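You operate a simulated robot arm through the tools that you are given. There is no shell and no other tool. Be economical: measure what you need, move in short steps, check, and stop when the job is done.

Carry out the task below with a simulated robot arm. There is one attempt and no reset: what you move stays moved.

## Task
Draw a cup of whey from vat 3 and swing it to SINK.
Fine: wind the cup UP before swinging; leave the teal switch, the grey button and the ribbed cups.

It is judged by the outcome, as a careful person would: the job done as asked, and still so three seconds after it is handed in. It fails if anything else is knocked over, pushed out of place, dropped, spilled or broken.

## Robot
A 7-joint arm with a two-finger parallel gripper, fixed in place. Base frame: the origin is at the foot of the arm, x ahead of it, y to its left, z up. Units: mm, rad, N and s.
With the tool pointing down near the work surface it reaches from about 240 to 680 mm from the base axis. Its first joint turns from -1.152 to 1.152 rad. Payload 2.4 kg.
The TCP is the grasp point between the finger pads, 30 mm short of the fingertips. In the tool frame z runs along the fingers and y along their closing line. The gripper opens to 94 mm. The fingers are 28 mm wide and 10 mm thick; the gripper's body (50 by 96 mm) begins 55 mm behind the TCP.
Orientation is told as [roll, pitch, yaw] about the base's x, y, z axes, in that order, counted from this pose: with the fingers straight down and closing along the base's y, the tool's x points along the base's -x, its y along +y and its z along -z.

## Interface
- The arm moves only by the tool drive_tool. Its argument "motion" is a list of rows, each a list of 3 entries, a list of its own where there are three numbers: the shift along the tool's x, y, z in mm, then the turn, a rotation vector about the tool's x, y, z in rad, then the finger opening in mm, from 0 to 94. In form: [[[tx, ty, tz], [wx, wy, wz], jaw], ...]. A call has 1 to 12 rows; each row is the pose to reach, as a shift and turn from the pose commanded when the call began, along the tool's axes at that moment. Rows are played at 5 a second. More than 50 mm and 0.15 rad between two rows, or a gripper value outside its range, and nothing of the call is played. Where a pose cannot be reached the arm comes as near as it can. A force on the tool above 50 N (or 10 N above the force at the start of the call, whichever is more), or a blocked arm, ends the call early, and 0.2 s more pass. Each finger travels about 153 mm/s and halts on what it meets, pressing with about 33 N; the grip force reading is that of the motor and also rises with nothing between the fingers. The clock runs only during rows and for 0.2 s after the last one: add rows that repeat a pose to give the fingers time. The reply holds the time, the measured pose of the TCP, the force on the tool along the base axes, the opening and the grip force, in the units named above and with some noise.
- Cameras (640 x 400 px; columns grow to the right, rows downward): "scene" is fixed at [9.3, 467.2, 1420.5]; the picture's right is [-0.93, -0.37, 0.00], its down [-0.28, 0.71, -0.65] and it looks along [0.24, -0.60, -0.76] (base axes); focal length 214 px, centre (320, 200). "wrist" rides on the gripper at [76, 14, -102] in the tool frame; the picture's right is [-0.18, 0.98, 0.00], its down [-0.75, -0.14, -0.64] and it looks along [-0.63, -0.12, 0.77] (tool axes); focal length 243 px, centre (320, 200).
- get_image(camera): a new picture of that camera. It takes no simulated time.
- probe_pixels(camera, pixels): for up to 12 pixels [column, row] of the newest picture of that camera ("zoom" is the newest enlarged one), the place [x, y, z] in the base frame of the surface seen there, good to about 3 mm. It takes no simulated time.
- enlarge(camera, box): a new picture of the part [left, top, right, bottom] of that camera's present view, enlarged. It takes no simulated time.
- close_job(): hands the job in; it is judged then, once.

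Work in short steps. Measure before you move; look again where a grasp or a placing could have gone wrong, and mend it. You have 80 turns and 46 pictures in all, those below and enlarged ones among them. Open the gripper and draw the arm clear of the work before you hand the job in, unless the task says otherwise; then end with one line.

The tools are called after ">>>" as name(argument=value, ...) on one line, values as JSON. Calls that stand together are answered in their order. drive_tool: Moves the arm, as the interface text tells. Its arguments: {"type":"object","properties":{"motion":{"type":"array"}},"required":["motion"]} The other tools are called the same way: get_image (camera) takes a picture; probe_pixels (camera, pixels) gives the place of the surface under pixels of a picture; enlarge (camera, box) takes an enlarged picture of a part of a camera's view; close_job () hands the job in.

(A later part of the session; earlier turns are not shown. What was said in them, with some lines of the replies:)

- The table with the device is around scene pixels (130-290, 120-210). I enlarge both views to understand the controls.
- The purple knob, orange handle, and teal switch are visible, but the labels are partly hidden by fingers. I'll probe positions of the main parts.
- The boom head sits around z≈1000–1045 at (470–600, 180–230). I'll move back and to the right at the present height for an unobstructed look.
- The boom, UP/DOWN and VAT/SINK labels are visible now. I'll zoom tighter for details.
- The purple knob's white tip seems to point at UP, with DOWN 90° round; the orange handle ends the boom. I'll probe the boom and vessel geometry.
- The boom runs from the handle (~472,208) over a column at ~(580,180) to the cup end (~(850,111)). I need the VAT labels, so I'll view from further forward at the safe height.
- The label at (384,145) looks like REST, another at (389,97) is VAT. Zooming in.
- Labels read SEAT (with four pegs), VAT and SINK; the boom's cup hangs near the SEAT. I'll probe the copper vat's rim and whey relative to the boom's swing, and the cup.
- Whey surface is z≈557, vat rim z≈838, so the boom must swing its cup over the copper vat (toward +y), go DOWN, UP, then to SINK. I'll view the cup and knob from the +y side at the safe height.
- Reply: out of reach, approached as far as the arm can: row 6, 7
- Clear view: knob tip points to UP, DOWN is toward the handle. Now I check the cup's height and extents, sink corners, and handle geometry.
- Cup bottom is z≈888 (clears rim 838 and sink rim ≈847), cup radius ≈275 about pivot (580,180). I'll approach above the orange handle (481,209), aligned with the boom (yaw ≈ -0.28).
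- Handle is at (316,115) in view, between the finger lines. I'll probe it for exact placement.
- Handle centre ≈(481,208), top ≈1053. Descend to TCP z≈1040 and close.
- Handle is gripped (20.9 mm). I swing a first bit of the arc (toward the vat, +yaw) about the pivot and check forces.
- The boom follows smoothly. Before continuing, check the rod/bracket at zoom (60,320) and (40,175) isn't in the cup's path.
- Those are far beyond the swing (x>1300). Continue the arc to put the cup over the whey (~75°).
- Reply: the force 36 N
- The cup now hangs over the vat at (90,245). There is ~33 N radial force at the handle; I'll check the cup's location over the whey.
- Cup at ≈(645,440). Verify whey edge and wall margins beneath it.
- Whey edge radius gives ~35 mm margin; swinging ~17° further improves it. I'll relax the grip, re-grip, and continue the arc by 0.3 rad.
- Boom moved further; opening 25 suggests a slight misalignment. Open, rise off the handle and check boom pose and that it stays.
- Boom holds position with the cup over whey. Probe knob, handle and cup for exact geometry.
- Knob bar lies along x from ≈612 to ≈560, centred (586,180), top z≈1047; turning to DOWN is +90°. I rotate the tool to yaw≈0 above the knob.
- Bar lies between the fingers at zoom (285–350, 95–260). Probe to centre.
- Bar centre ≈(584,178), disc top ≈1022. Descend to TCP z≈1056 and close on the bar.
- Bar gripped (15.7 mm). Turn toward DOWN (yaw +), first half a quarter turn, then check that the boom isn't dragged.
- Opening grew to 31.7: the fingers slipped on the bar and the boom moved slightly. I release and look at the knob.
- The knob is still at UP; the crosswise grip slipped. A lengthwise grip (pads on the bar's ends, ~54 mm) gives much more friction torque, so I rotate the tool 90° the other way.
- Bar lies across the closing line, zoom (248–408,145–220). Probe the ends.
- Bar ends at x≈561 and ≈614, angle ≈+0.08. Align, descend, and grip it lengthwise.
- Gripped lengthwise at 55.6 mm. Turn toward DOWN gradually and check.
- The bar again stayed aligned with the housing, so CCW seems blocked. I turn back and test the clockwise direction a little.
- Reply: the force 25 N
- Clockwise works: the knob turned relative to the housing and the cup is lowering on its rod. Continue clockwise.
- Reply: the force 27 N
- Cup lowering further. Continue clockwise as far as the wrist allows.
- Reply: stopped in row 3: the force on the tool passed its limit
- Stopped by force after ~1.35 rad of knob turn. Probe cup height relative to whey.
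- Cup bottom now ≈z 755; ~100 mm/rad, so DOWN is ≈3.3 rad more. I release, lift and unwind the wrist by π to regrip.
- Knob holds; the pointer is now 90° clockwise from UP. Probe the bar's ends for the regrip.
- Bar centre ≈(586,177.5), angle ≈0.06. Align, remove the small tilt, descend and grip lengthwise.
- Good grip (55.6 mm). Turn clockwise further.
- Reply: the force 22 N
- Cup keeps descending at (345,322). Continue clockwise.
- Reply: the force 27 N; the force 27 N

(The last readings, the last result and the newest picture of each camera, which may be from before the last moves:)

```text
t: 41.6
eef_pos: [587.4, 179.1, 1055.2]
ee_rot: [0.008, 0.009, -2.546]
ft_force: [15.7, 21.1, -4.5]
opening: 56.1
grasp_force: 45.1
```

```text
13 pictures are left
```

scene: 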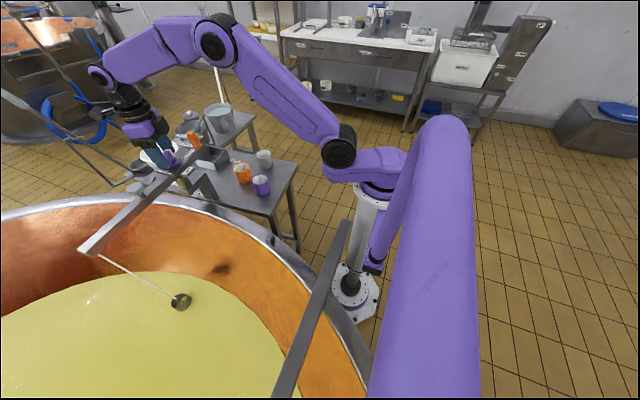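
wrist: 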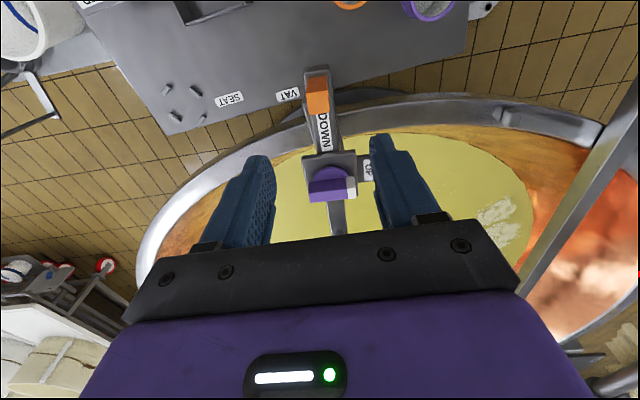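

Cup is at (180,300), near the surface. Probe.

>>> probe_pixels(camera="scene", pixels=[[181, 296], [174, 300], [181, 307], [189, 302], [185, 304]])

>>> enlarge(camera="scene", box=[150, 275, 220, 325])

```text
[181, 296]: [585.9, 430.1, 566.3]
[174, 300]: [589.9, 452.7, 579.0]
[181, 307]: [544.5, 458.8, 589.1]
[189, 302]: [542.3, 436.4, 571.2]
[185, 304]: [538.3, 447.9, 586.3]
```

```text
8.00 times, centred on (185, 300) of scene
```

zoom: 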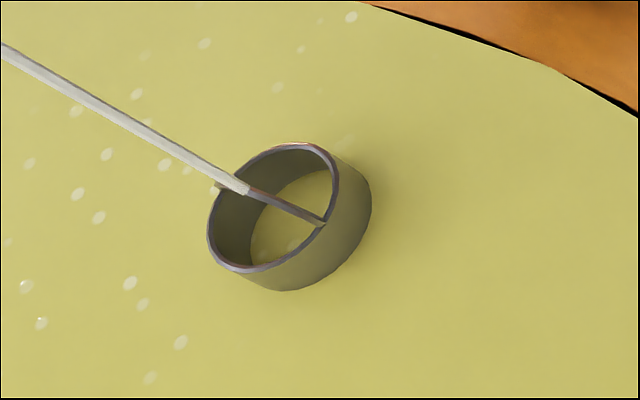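

Rim ≈z 588, whey 557: need ~35–50 mm more. Turn 0.25 more, then regrip.

>>> drive_tool(motion=[[[0, 0, 0], [0, 0, 0.08], 40], [[0, 0, 0], [0, 0, 0.16], 40], [[0, 0, 0], [0, 0, 0.22], 40], [[0, 0, 0], [0, 0, 0.22], 70], [[0, 0, 0], [0, 0, 0.22], 80], [[0, 0, -30], [0, 0, 0.22], 80], [[0, 0, -60], [0, 0, 0.22], 80], [[0, 0, -60], [0, 0, 0.08], 80], [[0, 0, -60], [0, 0, -0.06], 80], [[0, 0, -60], [0, 0, -0.2], 80], [[0, 0, -60], [0, 0, -0.34], 80], [[0, 0, -60], [0, 0, -0.48], 80]])

```text
t: 44.2
eef_pos: [585.5, 177.6, 1115.5]
ee_rot: [0.01, -0.002, -2.062]
ft_force: [0.0, -0.2, -0.2]
opening: 80.0
grasp_force: 0.0
```

Unwind the wrist to yaw ≈0.37 for the regrip.

>>> drive_tool(motion=[[[0, 0, 0], [0, 0, -0.14], 80], [[0, 0, 0], [0, 0, -0.28], 80], [[0, 0, 0], [0, 0, -0.42], 80], [[0, 0, 0], [0, 0, -0.56], 80], [[0, 0, 0], [0, 0, -0.7], 80], [[0, 0, 0], [0, 0, -0.84], 80], [[0, 0, 0], [0, 0, -0.98], 80], [[0, 0, 0], [0, 0, -1.12], 80], [[0, 0, 0], [0, 0, -1.26], 80], [[0, 0, 0], [0, 0, -1.4], 80], [[0, 0, 0], [0, 0, -1.54], 80], [[0, 0, 0], [0, 0, -1.68], 80]])

>>> drive_tool(motion=[[[0, 0, 0], [0, 0, -0.14], 80], [[0, 0, 0], [0, 0, -0.28], 80], [[0, 0, 0], [0, 0, -0.42], 80], [[0, 0, 0], [0, 0, -0.56], 80], [[0, 0, 0], [0, 0, -0.7], 80], [[0, 0, 0], [0, 0, -0.75], 80]])

>>> enlarge(camera="wrist", box=[220, 40, 420, 230])

```text
t: 46.8
eef_pos: [586.9, 176.9, 1116.7]
ee_rot: [-0.002, -0.009, -0.384]
ft_force: [0.6, 0.6, 0.1]
opening: 80.0
grasp_force: 0.1
```

```text
t: 48.2
eef_pos: [586.1, 176.0, 1116.8]
ee_rot: [-0.006, -0.006, 0.366]
ft_force: [0.1, 0.4, 0.2]
opening: 79.9
grasp_force: 0.1
```

```text
2.11 times, centred on (320, 135) of wrist
```

zoom: 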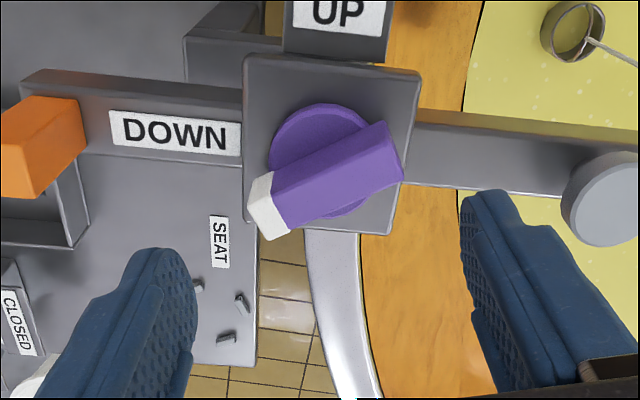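

Pointer has ~35–40° to go to DOWN. Probe bar ends for alignment.

>>> probe_pixels(camera="zoom", pixels=[[262, 220], [398, 160], [330, 185], [280, 180], [375, 130], [290, 225], [400, 180]])

```text
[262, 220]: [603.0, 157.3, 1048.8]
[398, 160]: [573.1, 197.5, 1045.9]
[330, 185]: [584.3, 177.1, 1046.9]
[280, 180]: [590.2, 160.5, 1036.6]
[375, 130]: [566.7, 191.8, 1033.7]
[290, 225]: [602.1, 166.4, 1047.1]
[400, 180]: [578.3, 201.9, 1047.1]
```

Bar angle ≈0.61 rad. Align, descend, grip lengthwise.

>>> drive_tool(motion=[[[-0.3, 2.5, 5], [0, 0, -0.13], 80], [[-0.3, 2.5, 30], [0, 0, -0.245], 80], [[-0.3, 2.5, 61], [0, 0, -0.245], 80], [[-0.3, 2.5, 61], [0, 0, -0.245], 60], [[-0.3, 2.5, 61], [0, 0, -0.245], 40], [[-0.3, 2.5, 61], [0, 0, -0.245], 40]])

>>> drive_tool(motion=[[[0, 0, 0], [0, 0, 0.09], 40], [[0, 0, 0], [0, 0, 0.18], 40], [[0, 0, 0], [0, 0, 0.27], 40], [[0, 0, 0], [0, 0, 0.36], 40], [[0, 0, 0], [0, 0, 0.45], 40], [[0, 0, 0], [0, 0, 0.54], 40], [[0, 0, 0], [0, 0, 0.6], 40]])

>>> enlarge(camera="scene", box=[130, 250, 250, 340])

```text
t: 49.6
eef_pos: [586.3, 177.0, 1055.7]
ee_rot: [-0.009, -0.004, 0.609]
ft_force: [4.6, -3.4, -4.0]
opening: 56.2
grasp_force: 45.3
```

```text
t: 51.2
eef_pos: [586.0, 179.5, 1055.8]
ee_rot: [-0.003, -0.007, 0.008]
ft_force: [1.4, -10.2, 8.6]
opening: 56.3
grasp_force: 44.7
```

```text
4.44 times, centred on (190, 295) of scene
```

zoom: 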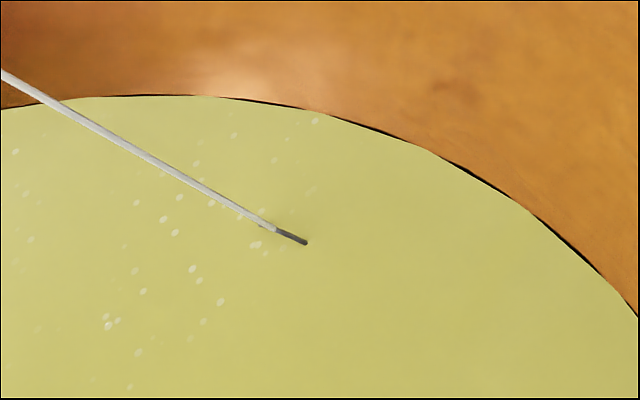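

The cup is fully submerged. Pause briefly to fill, then wind CCW (UP) gently.

>>> drive_tool(motion=[[[0, 0, 0], [0, 0, 0], 40], [[0, 0, 0], [0, 0, 0], 40], [[0, 0, 0], [0, 0, 0], 40], [[0, 0, 0], [0, 0, 0], 40], [[0, 0, 0], [0, 0, -0.08], 40], [[0, 0, 0], [0, 0, -0.16], 40], [[0, 0, 0], [0, 0, -0.24], 40], [[0, 0, 0], [0, 0, -0.32], 40], [[0, 0, 0], [0, 0, -0.4], 40], [[0, 0, 0], [0, 0, -0.48], 40], [[0, 0, 0], [0, 0, -0.56], 40], [[0, 0, 0], [0, 0, -0.64], 40]])

>>> drive_tool(motion=[[[0, 0, 0], [0, 0, -0.08], 40], [[0, 0, 0], [0, 0, -0.16], 40], [[0, 0, 0], [0, 0, -0.24], 40], [[0, 0, 0], [0, 0, -0.32], 40], [[0, 0, 0], [0, 0, -0.4], 40], [[0, 0, 0], [0, 0, -0.48], 40], [[0, 0, 0], [0, 0, -0.56], 40], [[0, 0, 0], [0, 0, -0.64], 40], [[0, 0, 0], [0, 0, -0.72], 40], [[0, 0, 0], [0, 0, -0.8], 40], [[0, 0, 0], [0, 0, -0.88], 40], [[0, 0, 0], [0, 0, -0.96], 40]])

>>> get_image(camera="scene")

```text
t: 53.8
eef_pos: [586.5, 177.9, 1054.9]
ee_rot: [-0.008, -0.003, 0.65]
ft_force: [-4.2, -18.5, 13.5]
opening: 56.3
grasp_force: 44.8
```

```text
t: 56.4
eef_pos: [587.1, 177.9, 1055.2]
ee_rot: [-0.009, 0.005, 1.61]
ft_force: [11.6, -15.2, 9.0]
opening: 55.9
grasp_force: 44.5
```

```text
9 pictures are left
```

scene: 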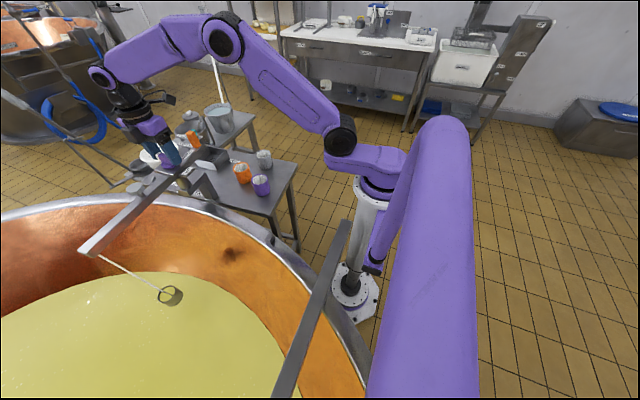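

The cup is out and full-looking at (170,295), boom steady. Continue winding up.

>>> drive_tool(motion=[[[0, 0, 0], [0, 0, -0.08], 40], [[0, 0, 0], [0, 0, -0.16], 40], [[0, 0, 0], [0, 0, -0.24], 40], [[0, 0, 0], [0, 0, -0.32], 40], [[0, 0, 0], [0, 0, -0.4], 40], [[0, 0, 0], [0, 0, -0.48], 40], [[0, 0, 0], [0, 0, -0.56], 40], [[0, 0, 0], [0, 0, -0.64], 40], [[0, 0, 0], [0, 0, -0.72], 40], [[0, 0, 0], [0, 0, -0.8], 40]])

```text
t: 58.6
eef_pos: [586.8, 177.3, 1055.2]
ee_rot: [-0.003, 0.009, 2.409]
ft_force: [16.4, -9.7, 4.9]
opening: 55.5
grasp_force: 44.8
```

2.3 rad remain. Release, lift and rewind the wrist by π for the final regrip.

>>> drive_tool(motion=[[[0, 0, 0], [0, 0, 0], 70], [[0, 0, 0], [0, 0, 0], 80], [[0, 0, -30], [0, 0, 0], 80], [[0, 0, -60], [0, 0, 0], 80], [[0, 0, -60], [0, 0, 0.15], 80], [[0, 0, -60], [0, 0, 0.3], 80], [[0, 0, -60], [0, 0, 0.45], 80], [[0, 0, -60], [0, 0, 0.6], 80], [[0, 0, -60], [0, 0, 0.75], 80], [[0, 0, -60], [0, 0, 0.9], 80], [[0, 0, -60], [0, 0, 1.05], 80], [[0, 0, -60], [0, 0, 1.2], 80]])

>>> drive_tool(motion=[[[0, 0, 0], [0, 0, 0.15], 80], [[0, 0, 0], [0, 0, 0.3], 80], [[0, 0, 0], [0, 0, 0.45], 80], [[0, 0, 0], [0, 0, 0.6], 80], [[0, 0, 0], [0, 0, 0.75], 80], [[0, 0, 0], [0, 0, 0.9], 80], [[0, 0, 0], [0, 0, 1.05], 80], [[0, 0, 0], [0, 0, 1.2], 80], [[0, 0, 0], [0, 0, 1.35], 80], [[0, 0, 0], [0, 0, 1.5], 80], [[0, 0, 0], [0, 0, 1.65], 80], [[0, 0, 0], [0, 0, 1.8], 80]])

>>> enlarge(camera="wrist", box=[220, 40, 420, 230])

```text
t: 61.2
eef_pos: [585.4, 179.1, 1114.8]
ee_rot: [-0.009, 0.0, 1.206]
ft_force: [-0.3, 0.2, -0.5]
opening: 80.0
grasp_force: 0.0
```

```text
t: 63.8
eef_pos: [585.6, 179.8, 1115.5]
ee_rot: [0.001, -0.009, -0.593]
ft_force: [-0.1, 0.2, -0.2]
opening: 79.8
grasp_force: 0.0
```

```text
2.11 times, centred on (320, 135) of wrist
```

zoom: 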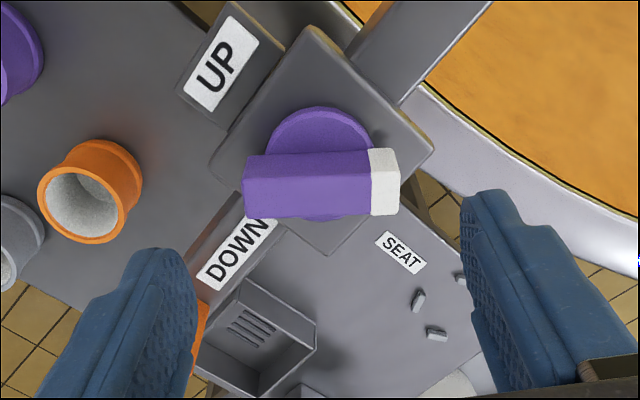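

Bar orientation matches expectation (≈-0.71). Align, descend, grip, and continue winding up.

>>> drive_tool(motion=[[[-1, -0.9, 5], [0, 0, 0.12], 80], [[-1, -0.9, 30], [0, 0, 0.12], 80], [[-1, -0.9, 60], [0, 0, 0.12], 80], [[-1, -0.9, 60], [0, 0, 0.12], 60], [[-1, -0.9, 60], [0, 0, 0.12], 40], [[-1, -0.9, 60], [0, 0, 0.12], 40]])

>>> drive_tool(motion=[[[0, 0, 0], [0, 0, -0.08], 40], [[0, 0, 0], [0, 0, -0.16], 40], [[0, 0, 0], [0, 0, -0.24], 40], [[0, 0, 0], [0, 0, -0.32], 40], [[0, 0, 0], [0, 0, -0.4], 40], [[0, 0, 0], [0, 0, -0.48], 40], [[0, 0, 0], [0, 0, -0.56], 40], [[0, 0, 0], [0, 0, -0.64], 40], [[0, 0, 0], [0, 0, -0.72], 40], [[0, 0, 0], [0, 0, -0.8], 40], [[0, 0, 0], [0, 0, -0.88], 40], [[0, 0, 0], [0, 0, -0.96], 40]])

>>> drive_tool(motion=[[[0, 0, 0], [0, 0, -0.08], 40], [[0, 0, 0], [0, 0, -0.16], 40], [[0, 0, 0], [0, 0, -0.24], 40], [[0, 0, 0], [0, 0, -0.32], 40], [[0, 0, 0], [0, 0, -0.4], 40], [[0, 0, 0], [0, 0, -0.48], 40], [[0, 0, 0], [0, 0, -0.56], 40], [[0, 0, 0], [0, 0, -0.64], 40], [[0, 0, 0], [0, 0, -0.72], 40], [[0, 0, 0], [0, 0, -0.8], 40], [[0, 0, 0], [0, 0, -0.88], 40], [[0, 0, 0], [0, 0, -0.96], 40]])

```text
t: 65.2
eef_pos: [586.0, 178.1, 1054.1]
ee_rot: [0.004, -0.01, -0.71]
ft_force: [5.9, 4.4, -4.8]
opening: 56.2
grasp_force: 44.4
```

```text
t: 67.8
eef_pos: [587.2, 177.4, 1055.2]
ee_rot: [-0.005, -0.006, 0.251]
ft_force: [7.0, 4.8, -5.7]
opening: 55.9
grasp_force: 45.0
```

```text
t: 70.4
eef_pos: [587.9, 179.0, 1053.9]
ee_rot: [-0.009, 0.002, 1.21]
ft_force: [12.9, 3.7, -3.4]
opening: 55.9
grasp_force: 44.8
```

About 0.45 rad remain to UP (bar angle ≈1.65). Finish and look.

>>> drive_tool(motion=[[[0, 0, 0], [0, 0, -0.08], 40], [[0, 0, 0], [0, 0, -0.16], 40], [[0, 0, 0], [0, 0, -0.24], 40], [[0, 0, 0], [0, 0, -0.32], 40], [[0, 0, 0], [0, 0, -0.4], 40], [[0, 0, 0], [0, 0, -0.46], 40], [[0, 0, 0], [0, 0, -0.5], 40]])

>>> get_image(camera="scene")

```text
t: 72.0
eef_pos: [587.2, 175.5, 1055.2]
ee_rot: [-0.008, 0.007, 1.705]
ft_force: [16.0, 2.1, -5.1]
opening: 56.3
grasp_force: 44.9
```

```text
7 pictures are left
```

scene: 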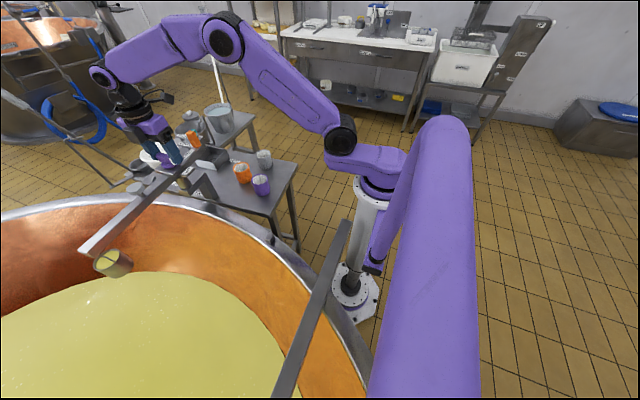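

The full cup is back at its UP position at (113,263). Release, lift, and move over the handle (≈(597,70)).

>>> drive_tool(motion=[[[0, 0, 0], [0, 0, 0], 70], [[0, 0, 0], [0, 0, 0], 80], [[0, 0, -30], [0, 0, 0], 80], [[0, 0, -65], [0, 0, 0], 80], [[30, 2, -90], [0, 0, 0.02], 70], [[65, 3, -90], [0, 0, 0.03], 60], [[106, 5, -90], [0, 0, 0.05], 60], [[106, 5, -90], [0, 0, 0.05], 60]])

>>> enlarge(camera="wrist", box=[220, 40, 420, 230])

>>> probe_pixels(camera="scene", pixels=[[105, 262], [113, 272], [125, 262], [110, 255], [82, 248], [90, 243]])

```text
t: 73.8
eef_pos: [595.8, 72.0, 1146.2]
ee_rot: [-0.006, 0.004, 1.659]
ft_force: [0.3, 0.0, -0.5]
opening: 60.2
grasp_force: 0.1
```

```text
2.11 times, centred on (320, 135) of wrist
```

zoom: 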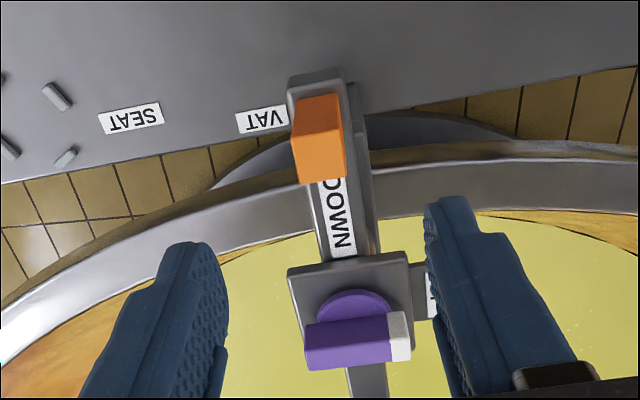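

```text
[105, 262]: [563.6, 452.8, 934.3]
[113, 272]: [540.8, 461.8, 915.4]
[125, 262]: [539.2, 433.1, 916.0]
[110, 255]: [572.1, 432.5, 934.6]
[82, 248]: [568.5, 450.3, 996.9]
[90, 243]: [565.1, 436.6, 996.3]
```

Knob reads UP, cup full with surface z≈934. Probe the handle's corners.

>>> probe_pixels(camera="zoom", pixels=[[318, 115], [298, 170], [340, 165], [318, 175], [295, 110], [342, 105], [320, 130], [395, 330], [350, 355]])

```text
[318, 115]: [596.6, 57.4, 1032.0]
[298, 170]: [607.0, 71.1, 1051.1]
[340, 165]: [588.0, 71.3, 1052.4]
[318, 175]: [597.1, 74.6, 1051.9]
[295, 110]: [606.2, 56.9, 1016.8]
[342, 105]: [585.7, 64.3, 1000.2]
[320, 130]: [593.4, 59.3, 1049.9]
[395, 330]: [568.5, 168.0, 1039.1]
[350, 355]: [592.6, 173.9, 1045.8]
```

Handle centre ≈(597,67). Probe the sink rim/interior to fix the swing angle.

>>> probe_pixels(camera="scene", pixels=[[195, 160], [208, 147], [228, 155], [216, 169], [212, 158], [207, 156], [220, 158], [211, 152], [213, 164], [200, 158], [205, 166], [222, 163]])

```text
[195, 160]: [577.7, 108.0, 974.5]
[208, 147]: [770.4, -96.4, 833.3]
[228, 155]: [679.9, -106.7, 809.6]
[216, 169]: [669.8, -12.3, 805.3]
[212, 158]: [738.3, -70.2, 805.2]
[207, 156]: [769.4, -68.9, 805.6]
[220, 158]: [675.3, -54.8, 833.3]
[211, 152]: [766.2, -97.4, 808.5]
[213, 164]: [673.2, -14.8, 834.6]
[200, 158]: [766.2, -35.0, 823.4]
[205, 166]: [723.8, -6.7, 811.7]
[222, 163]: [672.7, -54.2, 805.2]
```

Sink centre ≈(722,-57) → boom angle ≈-60°, radius 270 matches the cup. Check the bent pipe near the sink isn't in the cup's path.

>>> probe_pixels(camera="scene", pixels=[[213, 144], [211, 138], [206, 126], [201, 121], [207, 143], [203, 142], [199, 146], [190, 150], [185, 150]])

>>> drive_tool(motion=[[[4.5, -1.5, 35], [0, 0, -0.006], 60], [[4.5, -1.5, 70], [0, 0, -0.006], 60], [[4.5, -1.5, 106], [0, 0, -0.006], 60], [[4.5, -1.5, 106], [0, 0, -0.006], 40], [[4.5, -1.5, 106], [0, 0, -0.006], 15], [[4.5, -1.5, 106], [0, 0, -0.006], 15]])

```text
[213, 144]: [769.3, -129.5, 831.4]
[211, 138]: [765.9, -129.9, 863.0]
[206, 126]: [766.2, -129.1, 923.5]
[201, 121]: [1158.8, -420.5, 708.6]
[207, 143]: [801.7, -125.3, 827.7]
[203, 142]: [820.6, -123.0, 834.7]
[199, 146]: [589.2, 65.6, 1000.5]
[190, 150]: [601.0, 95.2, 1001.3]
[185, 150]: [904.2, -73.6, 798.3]
```

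```text
t: 75.2
eef_pos: [597.1, 68.6, 1039.1]
ee_rot: [-0.002, 0.006, 1.665]
ft_force: [-10.6, -2.1, 2.5]
opening: 20.6
grasp_force: 44.7
```

The handle is gripped. A spout pipe stands at (766,-129); I need its nozzle position relative to the cup path before swinging.

>>> enlarge(camera="scene", box=[180, 105, 235, 175])

```text
5.71 times, centred on (208, 140) of scene
```

zoom: 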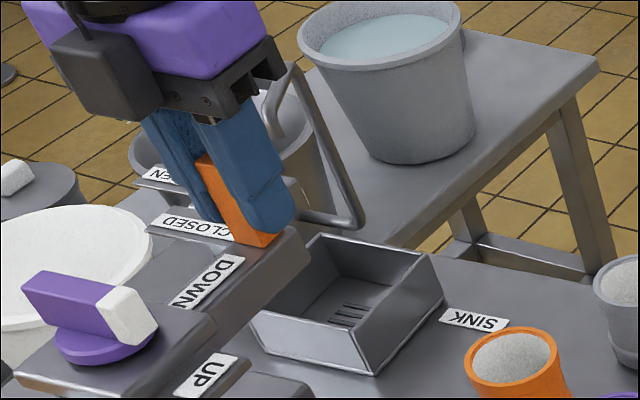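

>>> probe_pixels(camera="zoom", pixels=[[290, 75], [282, 90], [276, 115], [276, 128], [298, 80], [310, 100], [330, 150], [355, 210], [294, 66], [272, 105]])

```text
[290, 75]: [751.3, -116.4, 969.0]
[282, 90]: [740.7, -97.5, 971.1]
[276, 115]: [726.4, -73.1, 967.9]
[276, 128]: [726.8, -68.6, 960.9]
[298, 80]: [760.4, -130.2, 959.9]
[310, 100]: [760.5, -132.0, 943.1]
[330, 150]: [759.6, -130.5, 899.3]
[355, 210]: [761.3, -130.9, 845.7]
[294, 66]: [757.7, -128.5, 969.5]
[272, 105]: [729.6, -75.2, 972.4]
```

The spout runs at z≈970 from (761,-131) to a nozzle at (727,-69) — right at the sink station. I must check clearances to boom underside and cup rim.

>>> enlarge(camera="scene", box=[65, 225, 145, 285])

```text
6.67 times, centred on (105, 255) of scene
```

zoom: 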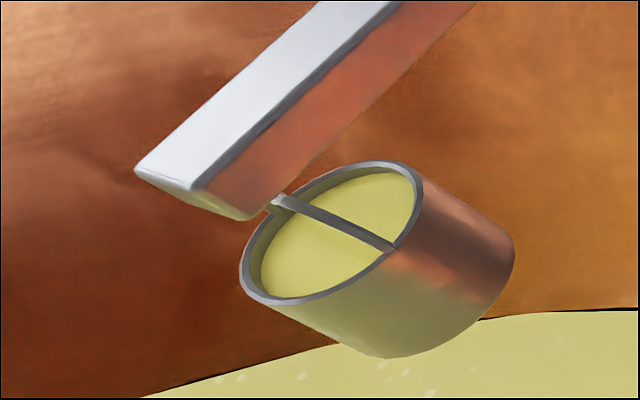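

>>> probe_pixels(camera="zoom", pixels=[[195, 188], [255, 218], [268, 213], [140, 172], [235, 215], [330, 220], [390, 246], [285, 203], [280, 300], [405, 165], [380, 352], [340, 235]])

```text
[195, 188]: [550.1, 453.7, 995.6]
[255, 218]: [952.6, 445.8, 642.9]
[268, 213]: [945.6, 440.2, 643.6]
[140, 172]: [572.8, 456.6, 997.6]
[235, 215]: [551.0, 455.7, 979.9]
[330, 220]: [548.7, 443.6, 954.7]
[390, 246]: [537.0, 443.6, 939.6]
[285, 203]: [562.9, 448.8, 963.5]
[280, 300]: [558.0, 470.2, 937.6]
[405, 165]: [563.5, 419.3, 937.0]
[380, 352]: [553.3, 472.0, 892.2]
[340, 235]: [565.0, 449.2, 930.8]
```

Boom underside ≈978 vs spout ≤975, cup rim ≈940 below the nozzle, and nozzle inner radius ≈280 vs bail ≈269: clear by design. Swing slowly back (clockwise) 0.7 rad first.

>>> drive_tool(motion=[[[-0.18, 6.33, 0], [0, 0, 0.0583], 15], [[-0.74, 12.64, 0], [0, 0, 0.1167], 15], [[-1.66, 18.91, 0], [0, 0, 0.175], 15], [[-2.94, 25.11, 0], [0, 0, 0.2333], 15], [[-4.59, 31.23, 0], [0, 0, 0.2917], 15], [[-6.58, 37.24, 0], [0, 0, 0.35], 15], [[-8.93, 43.12, 0], [0, 0, 0.4083], 15], [[-11.61, 48.86, 0], [0, 0, 0.4667], 15], [[-14.63, 54.44, 0], [0, 0, 0.525], 15], [[-17.96, 59.82, 0], [0, 0, 0.5833], 15], [[-21.6, 65.0, 0], [0, 0, 0.6417], 15], [[-25.54, 69.96, 0], [0, 0, 0.7], 15]])

```text
t: 77.8
eef_pos: [525.2, 86.5, 1039.2]
ee_rot: [-0.01, 0.0, 0.962]
ft_force: [-3.8, -2.2, 20.9]
opening: 20.8
grasp_force: 44.9
```

Smooth, forces moderate. Continue 0.7 rad.

>>> drive_tool(motion=[[[-0.18, 6.33, 0], [0, 0, 0.0583], 15], [[-0.74, 12.64, 0], [0, 0, 0.1167], 15], [[-1.66, 18.91, 0], [0, 0, 0.175], 15], [[-2.94, 25.11, 0], [0, 0, 0.2333], 15], [[-4.59, 31.23, 0], [0, 0, 0.2917], 15], [[-6.58, 37.24, 0], [0, 0, 0.35], 15], [[-8.93, 43.12, 0], [0, 0, 0.4083], 15], [[-11.61, 48.86, 0], [0, 0, 0.4667], 15], [[-14.63, 54.44, 0], [0, 0, 0.525], 15], [[-17.96, 59.82, 0], [0, 0, 0.5833], 15], [[-21.6, 65.0, 0], [0, 0, 0.6417], 15], [[-25.54, 69.96, 0], [0, 0, 0.7], 15]])

```text
t: 80.4
eef_pos: [480.9, 147.4, 1038.8]
ee_rot: [-0.005, -0.002, 0.264]
ft_force: [-18.7, -4.9, 38.1]
opening: 20.9
grasp_force: 45.0
```

Vertical force builds to 38 N, so I relax and re-close the grip in place before continuing.

>>> drive_tool(motion=[[[0, 0, 0], [0, 0, 0], 26], [[0, 0, 0], [0, 0, 0], 32], [[0.5, 0, 0], [0, 0, 0], 32], [[0.5, 0, 0], [0, 0, 0], 26], [[0.5, 0, 0], [0, 0, 0], 15], [[0.5, 0, 0], [0, 0, 0], 15]])

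```text
t: 81.8
eef_pos: [481.3, 146.9, 1037.6]
ee_rot: [-0.005, -0.006, 0.266]
ft_force: [0.2, -0.3, -4.7]
opening: 21.2
grasp_force: 44.5
```

Stress is relieved. Continue 0.7 rad (to ≈-25°).

>>> drive_tool(motion=[[[-0.18, 6.33, 0], [0, 0, 0.0583], 15], [[-0.74, 12.64, 0], [0, 0, 0.1167], 15], [[-1.66, 18.91, 0], [0, 0, 0.175], 15], [[-2.94, 25.11, 0], [0, 0, 0.2333], 15], [[-4.59, 31.23, 0], [0, 0, 0.2917], 15], [[-6.58, 37.24, 0], [0, 0, 0.35], 15], [[-8.93, 43.12, 0], [0, 0, 0.4083], 15], [[-11.61, 48.86, 0], [0, 0, 0.4667], 15], [[-14.63, 54.44, 0], [0, 0, 0.525], 15], [[-17.96, 59.82, 0], [0, 0, 0.5833], 15], [[-21.6, 65.0, 0], [0, 0, 0.6417], 15], [[-25.54, 69.96, 0], [0, 0, 0.7], 15]])

```text
t: 84.4
eef_pos: [487.8, 223.2, 1038.3]
ee_rot: [0.001, -0.007, -0.434]
ft_force: [-16.6, 8.7, -5.4]
opening: 21.0
grasp_force: 44.7
```

At ≈-25°. Advance to ≈-48°, just before the spout, and look.

>>> drive_tool(motion=[[[-0.18, 6.33, 0], [0, 0, 0.0583], 15], [[-0.74, 12.64, 0], [0, 0, 0.1167], 15], [[-1.66, 18.91, 0], [0, 0, 0.175], 15], [[-2.94, 25.11, 0], [0, 0, 0.2333], 15], [[-4.59, 31.23, 0], [0, 0, 0.2917], 15], [[-6.58, 37.24, 0], [0, 0, 0.35], 15], [[-8.6, 42.5, 0], [0, 0, 0.4], 15]])

>>> enlarge(camera="scene", box=[160, 95, 240, 185])

```text
t: 86.0
eef_pos: [512.9, 258.2, 1037.7]
ee_rot: [0.002, -0.006, -0.835]
ft_force: [-15.0, 14.6, -5.3]
opening: 20.8
grasp_force: 44.6
```

```text
4.44 times, centred on (200, 140) of scene
```

zoom: 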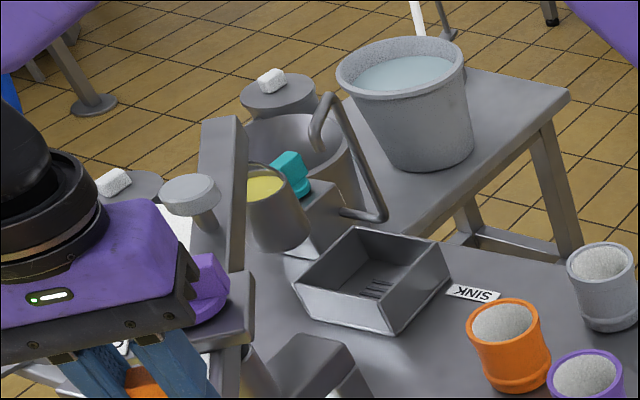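

Cup is full and approaching. Probe the spout nozzle and cup/boom heights once more.

>>> probe_pixels(camera="zoom", pixels=[[316, 145], [314, 135], [320, 115], [330, 98], [303, 222], [275, 172], [262, 185], [240, 125], [205, 125], [238, 260], [317, 149], [285, 240]])

```text
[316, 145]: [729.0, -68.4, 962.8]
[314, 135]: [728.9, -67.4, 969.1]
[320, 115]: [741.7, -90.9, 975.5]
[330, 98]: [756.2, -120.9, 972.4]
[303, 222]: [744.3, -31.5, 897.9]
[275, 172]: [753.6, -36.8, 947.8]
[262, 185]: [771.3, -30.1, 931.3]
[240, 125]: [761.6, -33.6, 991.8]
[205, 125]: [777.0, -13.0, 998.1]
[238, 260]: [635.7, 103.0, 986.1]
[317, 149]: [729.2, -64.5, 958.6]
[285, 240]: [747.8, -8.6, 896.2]
```

Nozzle bottom ≈958 over rim ≈945; boom underside ≈978 over spout ≈975. Creep the last 0.2 rad slowly, watching force.

>>> drive_tool(motion=[[[-0.06, 3.69, 0], [0, 0, 0.034], 15], [[-0.25, 7.38, 0], [0, 0, 0.068], 15], [[-0.56, 11.06, 0], [0, 0, 0.102], 15], [[-1.0, 14.72, 0], [0, 0, 0.136], 15], [[-1.56, 18.37, 0], [0, 0, 0.17], 15], [[-2.25, 22.0, 0], [0, 0, 0.204], 15]])

>>> enlarge(camera="scene", box=[160, 95, 240, 185])

```text
t: 87.4
eef_pos: [531.1, 271.5, 1037.9]
ee_rot: [0.002, -0.007, -1.036]
ft_force: [-7.3, 16.7, -7.9]
opening: 20.8
grasp_force: 45.4
```

```text
4.44 times, centred on (200, 140) of scene
```

zoom: 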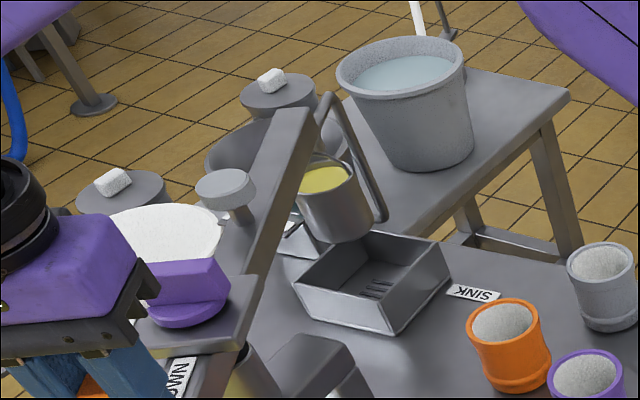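

The cup hangs over the sink under the spout without contact. Probe to check centring.

>>> probe_pixels(camera="zoom", pixels=[[325, 180], [335, 215], [318, 225], [360, 200], [345, 230], [305, 120], [285, 200], [350, 168]])

```text
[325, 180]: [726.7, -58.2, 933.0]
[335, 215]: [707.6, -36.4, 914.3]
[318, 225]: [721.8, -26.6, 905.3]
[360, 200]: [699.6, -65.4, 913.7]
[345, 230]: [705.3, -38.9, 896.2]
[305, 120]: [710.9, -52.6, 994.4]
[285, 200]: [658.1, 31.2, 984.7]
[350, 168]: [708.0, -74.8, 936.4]
```

Cup centre ≈(724,-57) matches sink centre (722,-57), whey still full. Release the handle and rise clear.

>>> drive_tool(motion=[[[0, 0, 0], [0, 0, 0], 26], [[0, 0, 0], [0, 0, 0], 40], [[0, 0, 0], [0, 0, 0], 60], [[0, 0, -30], [0, 0, 0], 60], [[0, 0, -70], [0, 0, 0], 60], [[0, 0, -110], [0, 0, 0], 60], [[30, 0, -130], [0, 0, 0], 60], [[70, 0, -140], [0, 0, 0], 60], [[70, 0, -140], [0, 0, 0], 60]])

>>> get_image(camera="scene")

```text
t: 89.4
eef_pos: [495.2, 331.8, 1178.9]
ee_rot: [0.003, -0.009, -1.041]
ft_force: [0.0, 0.1, -0.5]
opening: 59.9
grasp_force: 0.1
```

```text
1 pictures are left
```

scene: 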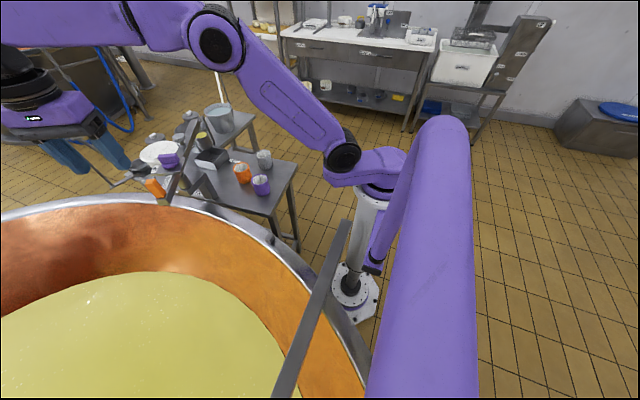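

The boom stays at the sink with the full cup at (203,140), nothing else disturbed, gripper open and clear. Handing in.

>>> close_job()

```text
The job is handed in.
```

I drew a full cup of whey from the copper vat, wound it UP and swung it to SINK, where it hangs centred over the basin. I left the teal switch, the grey button and the ribbed cups alone. I saw no "3" marked on any vat, so I used the only one the boom reaches.
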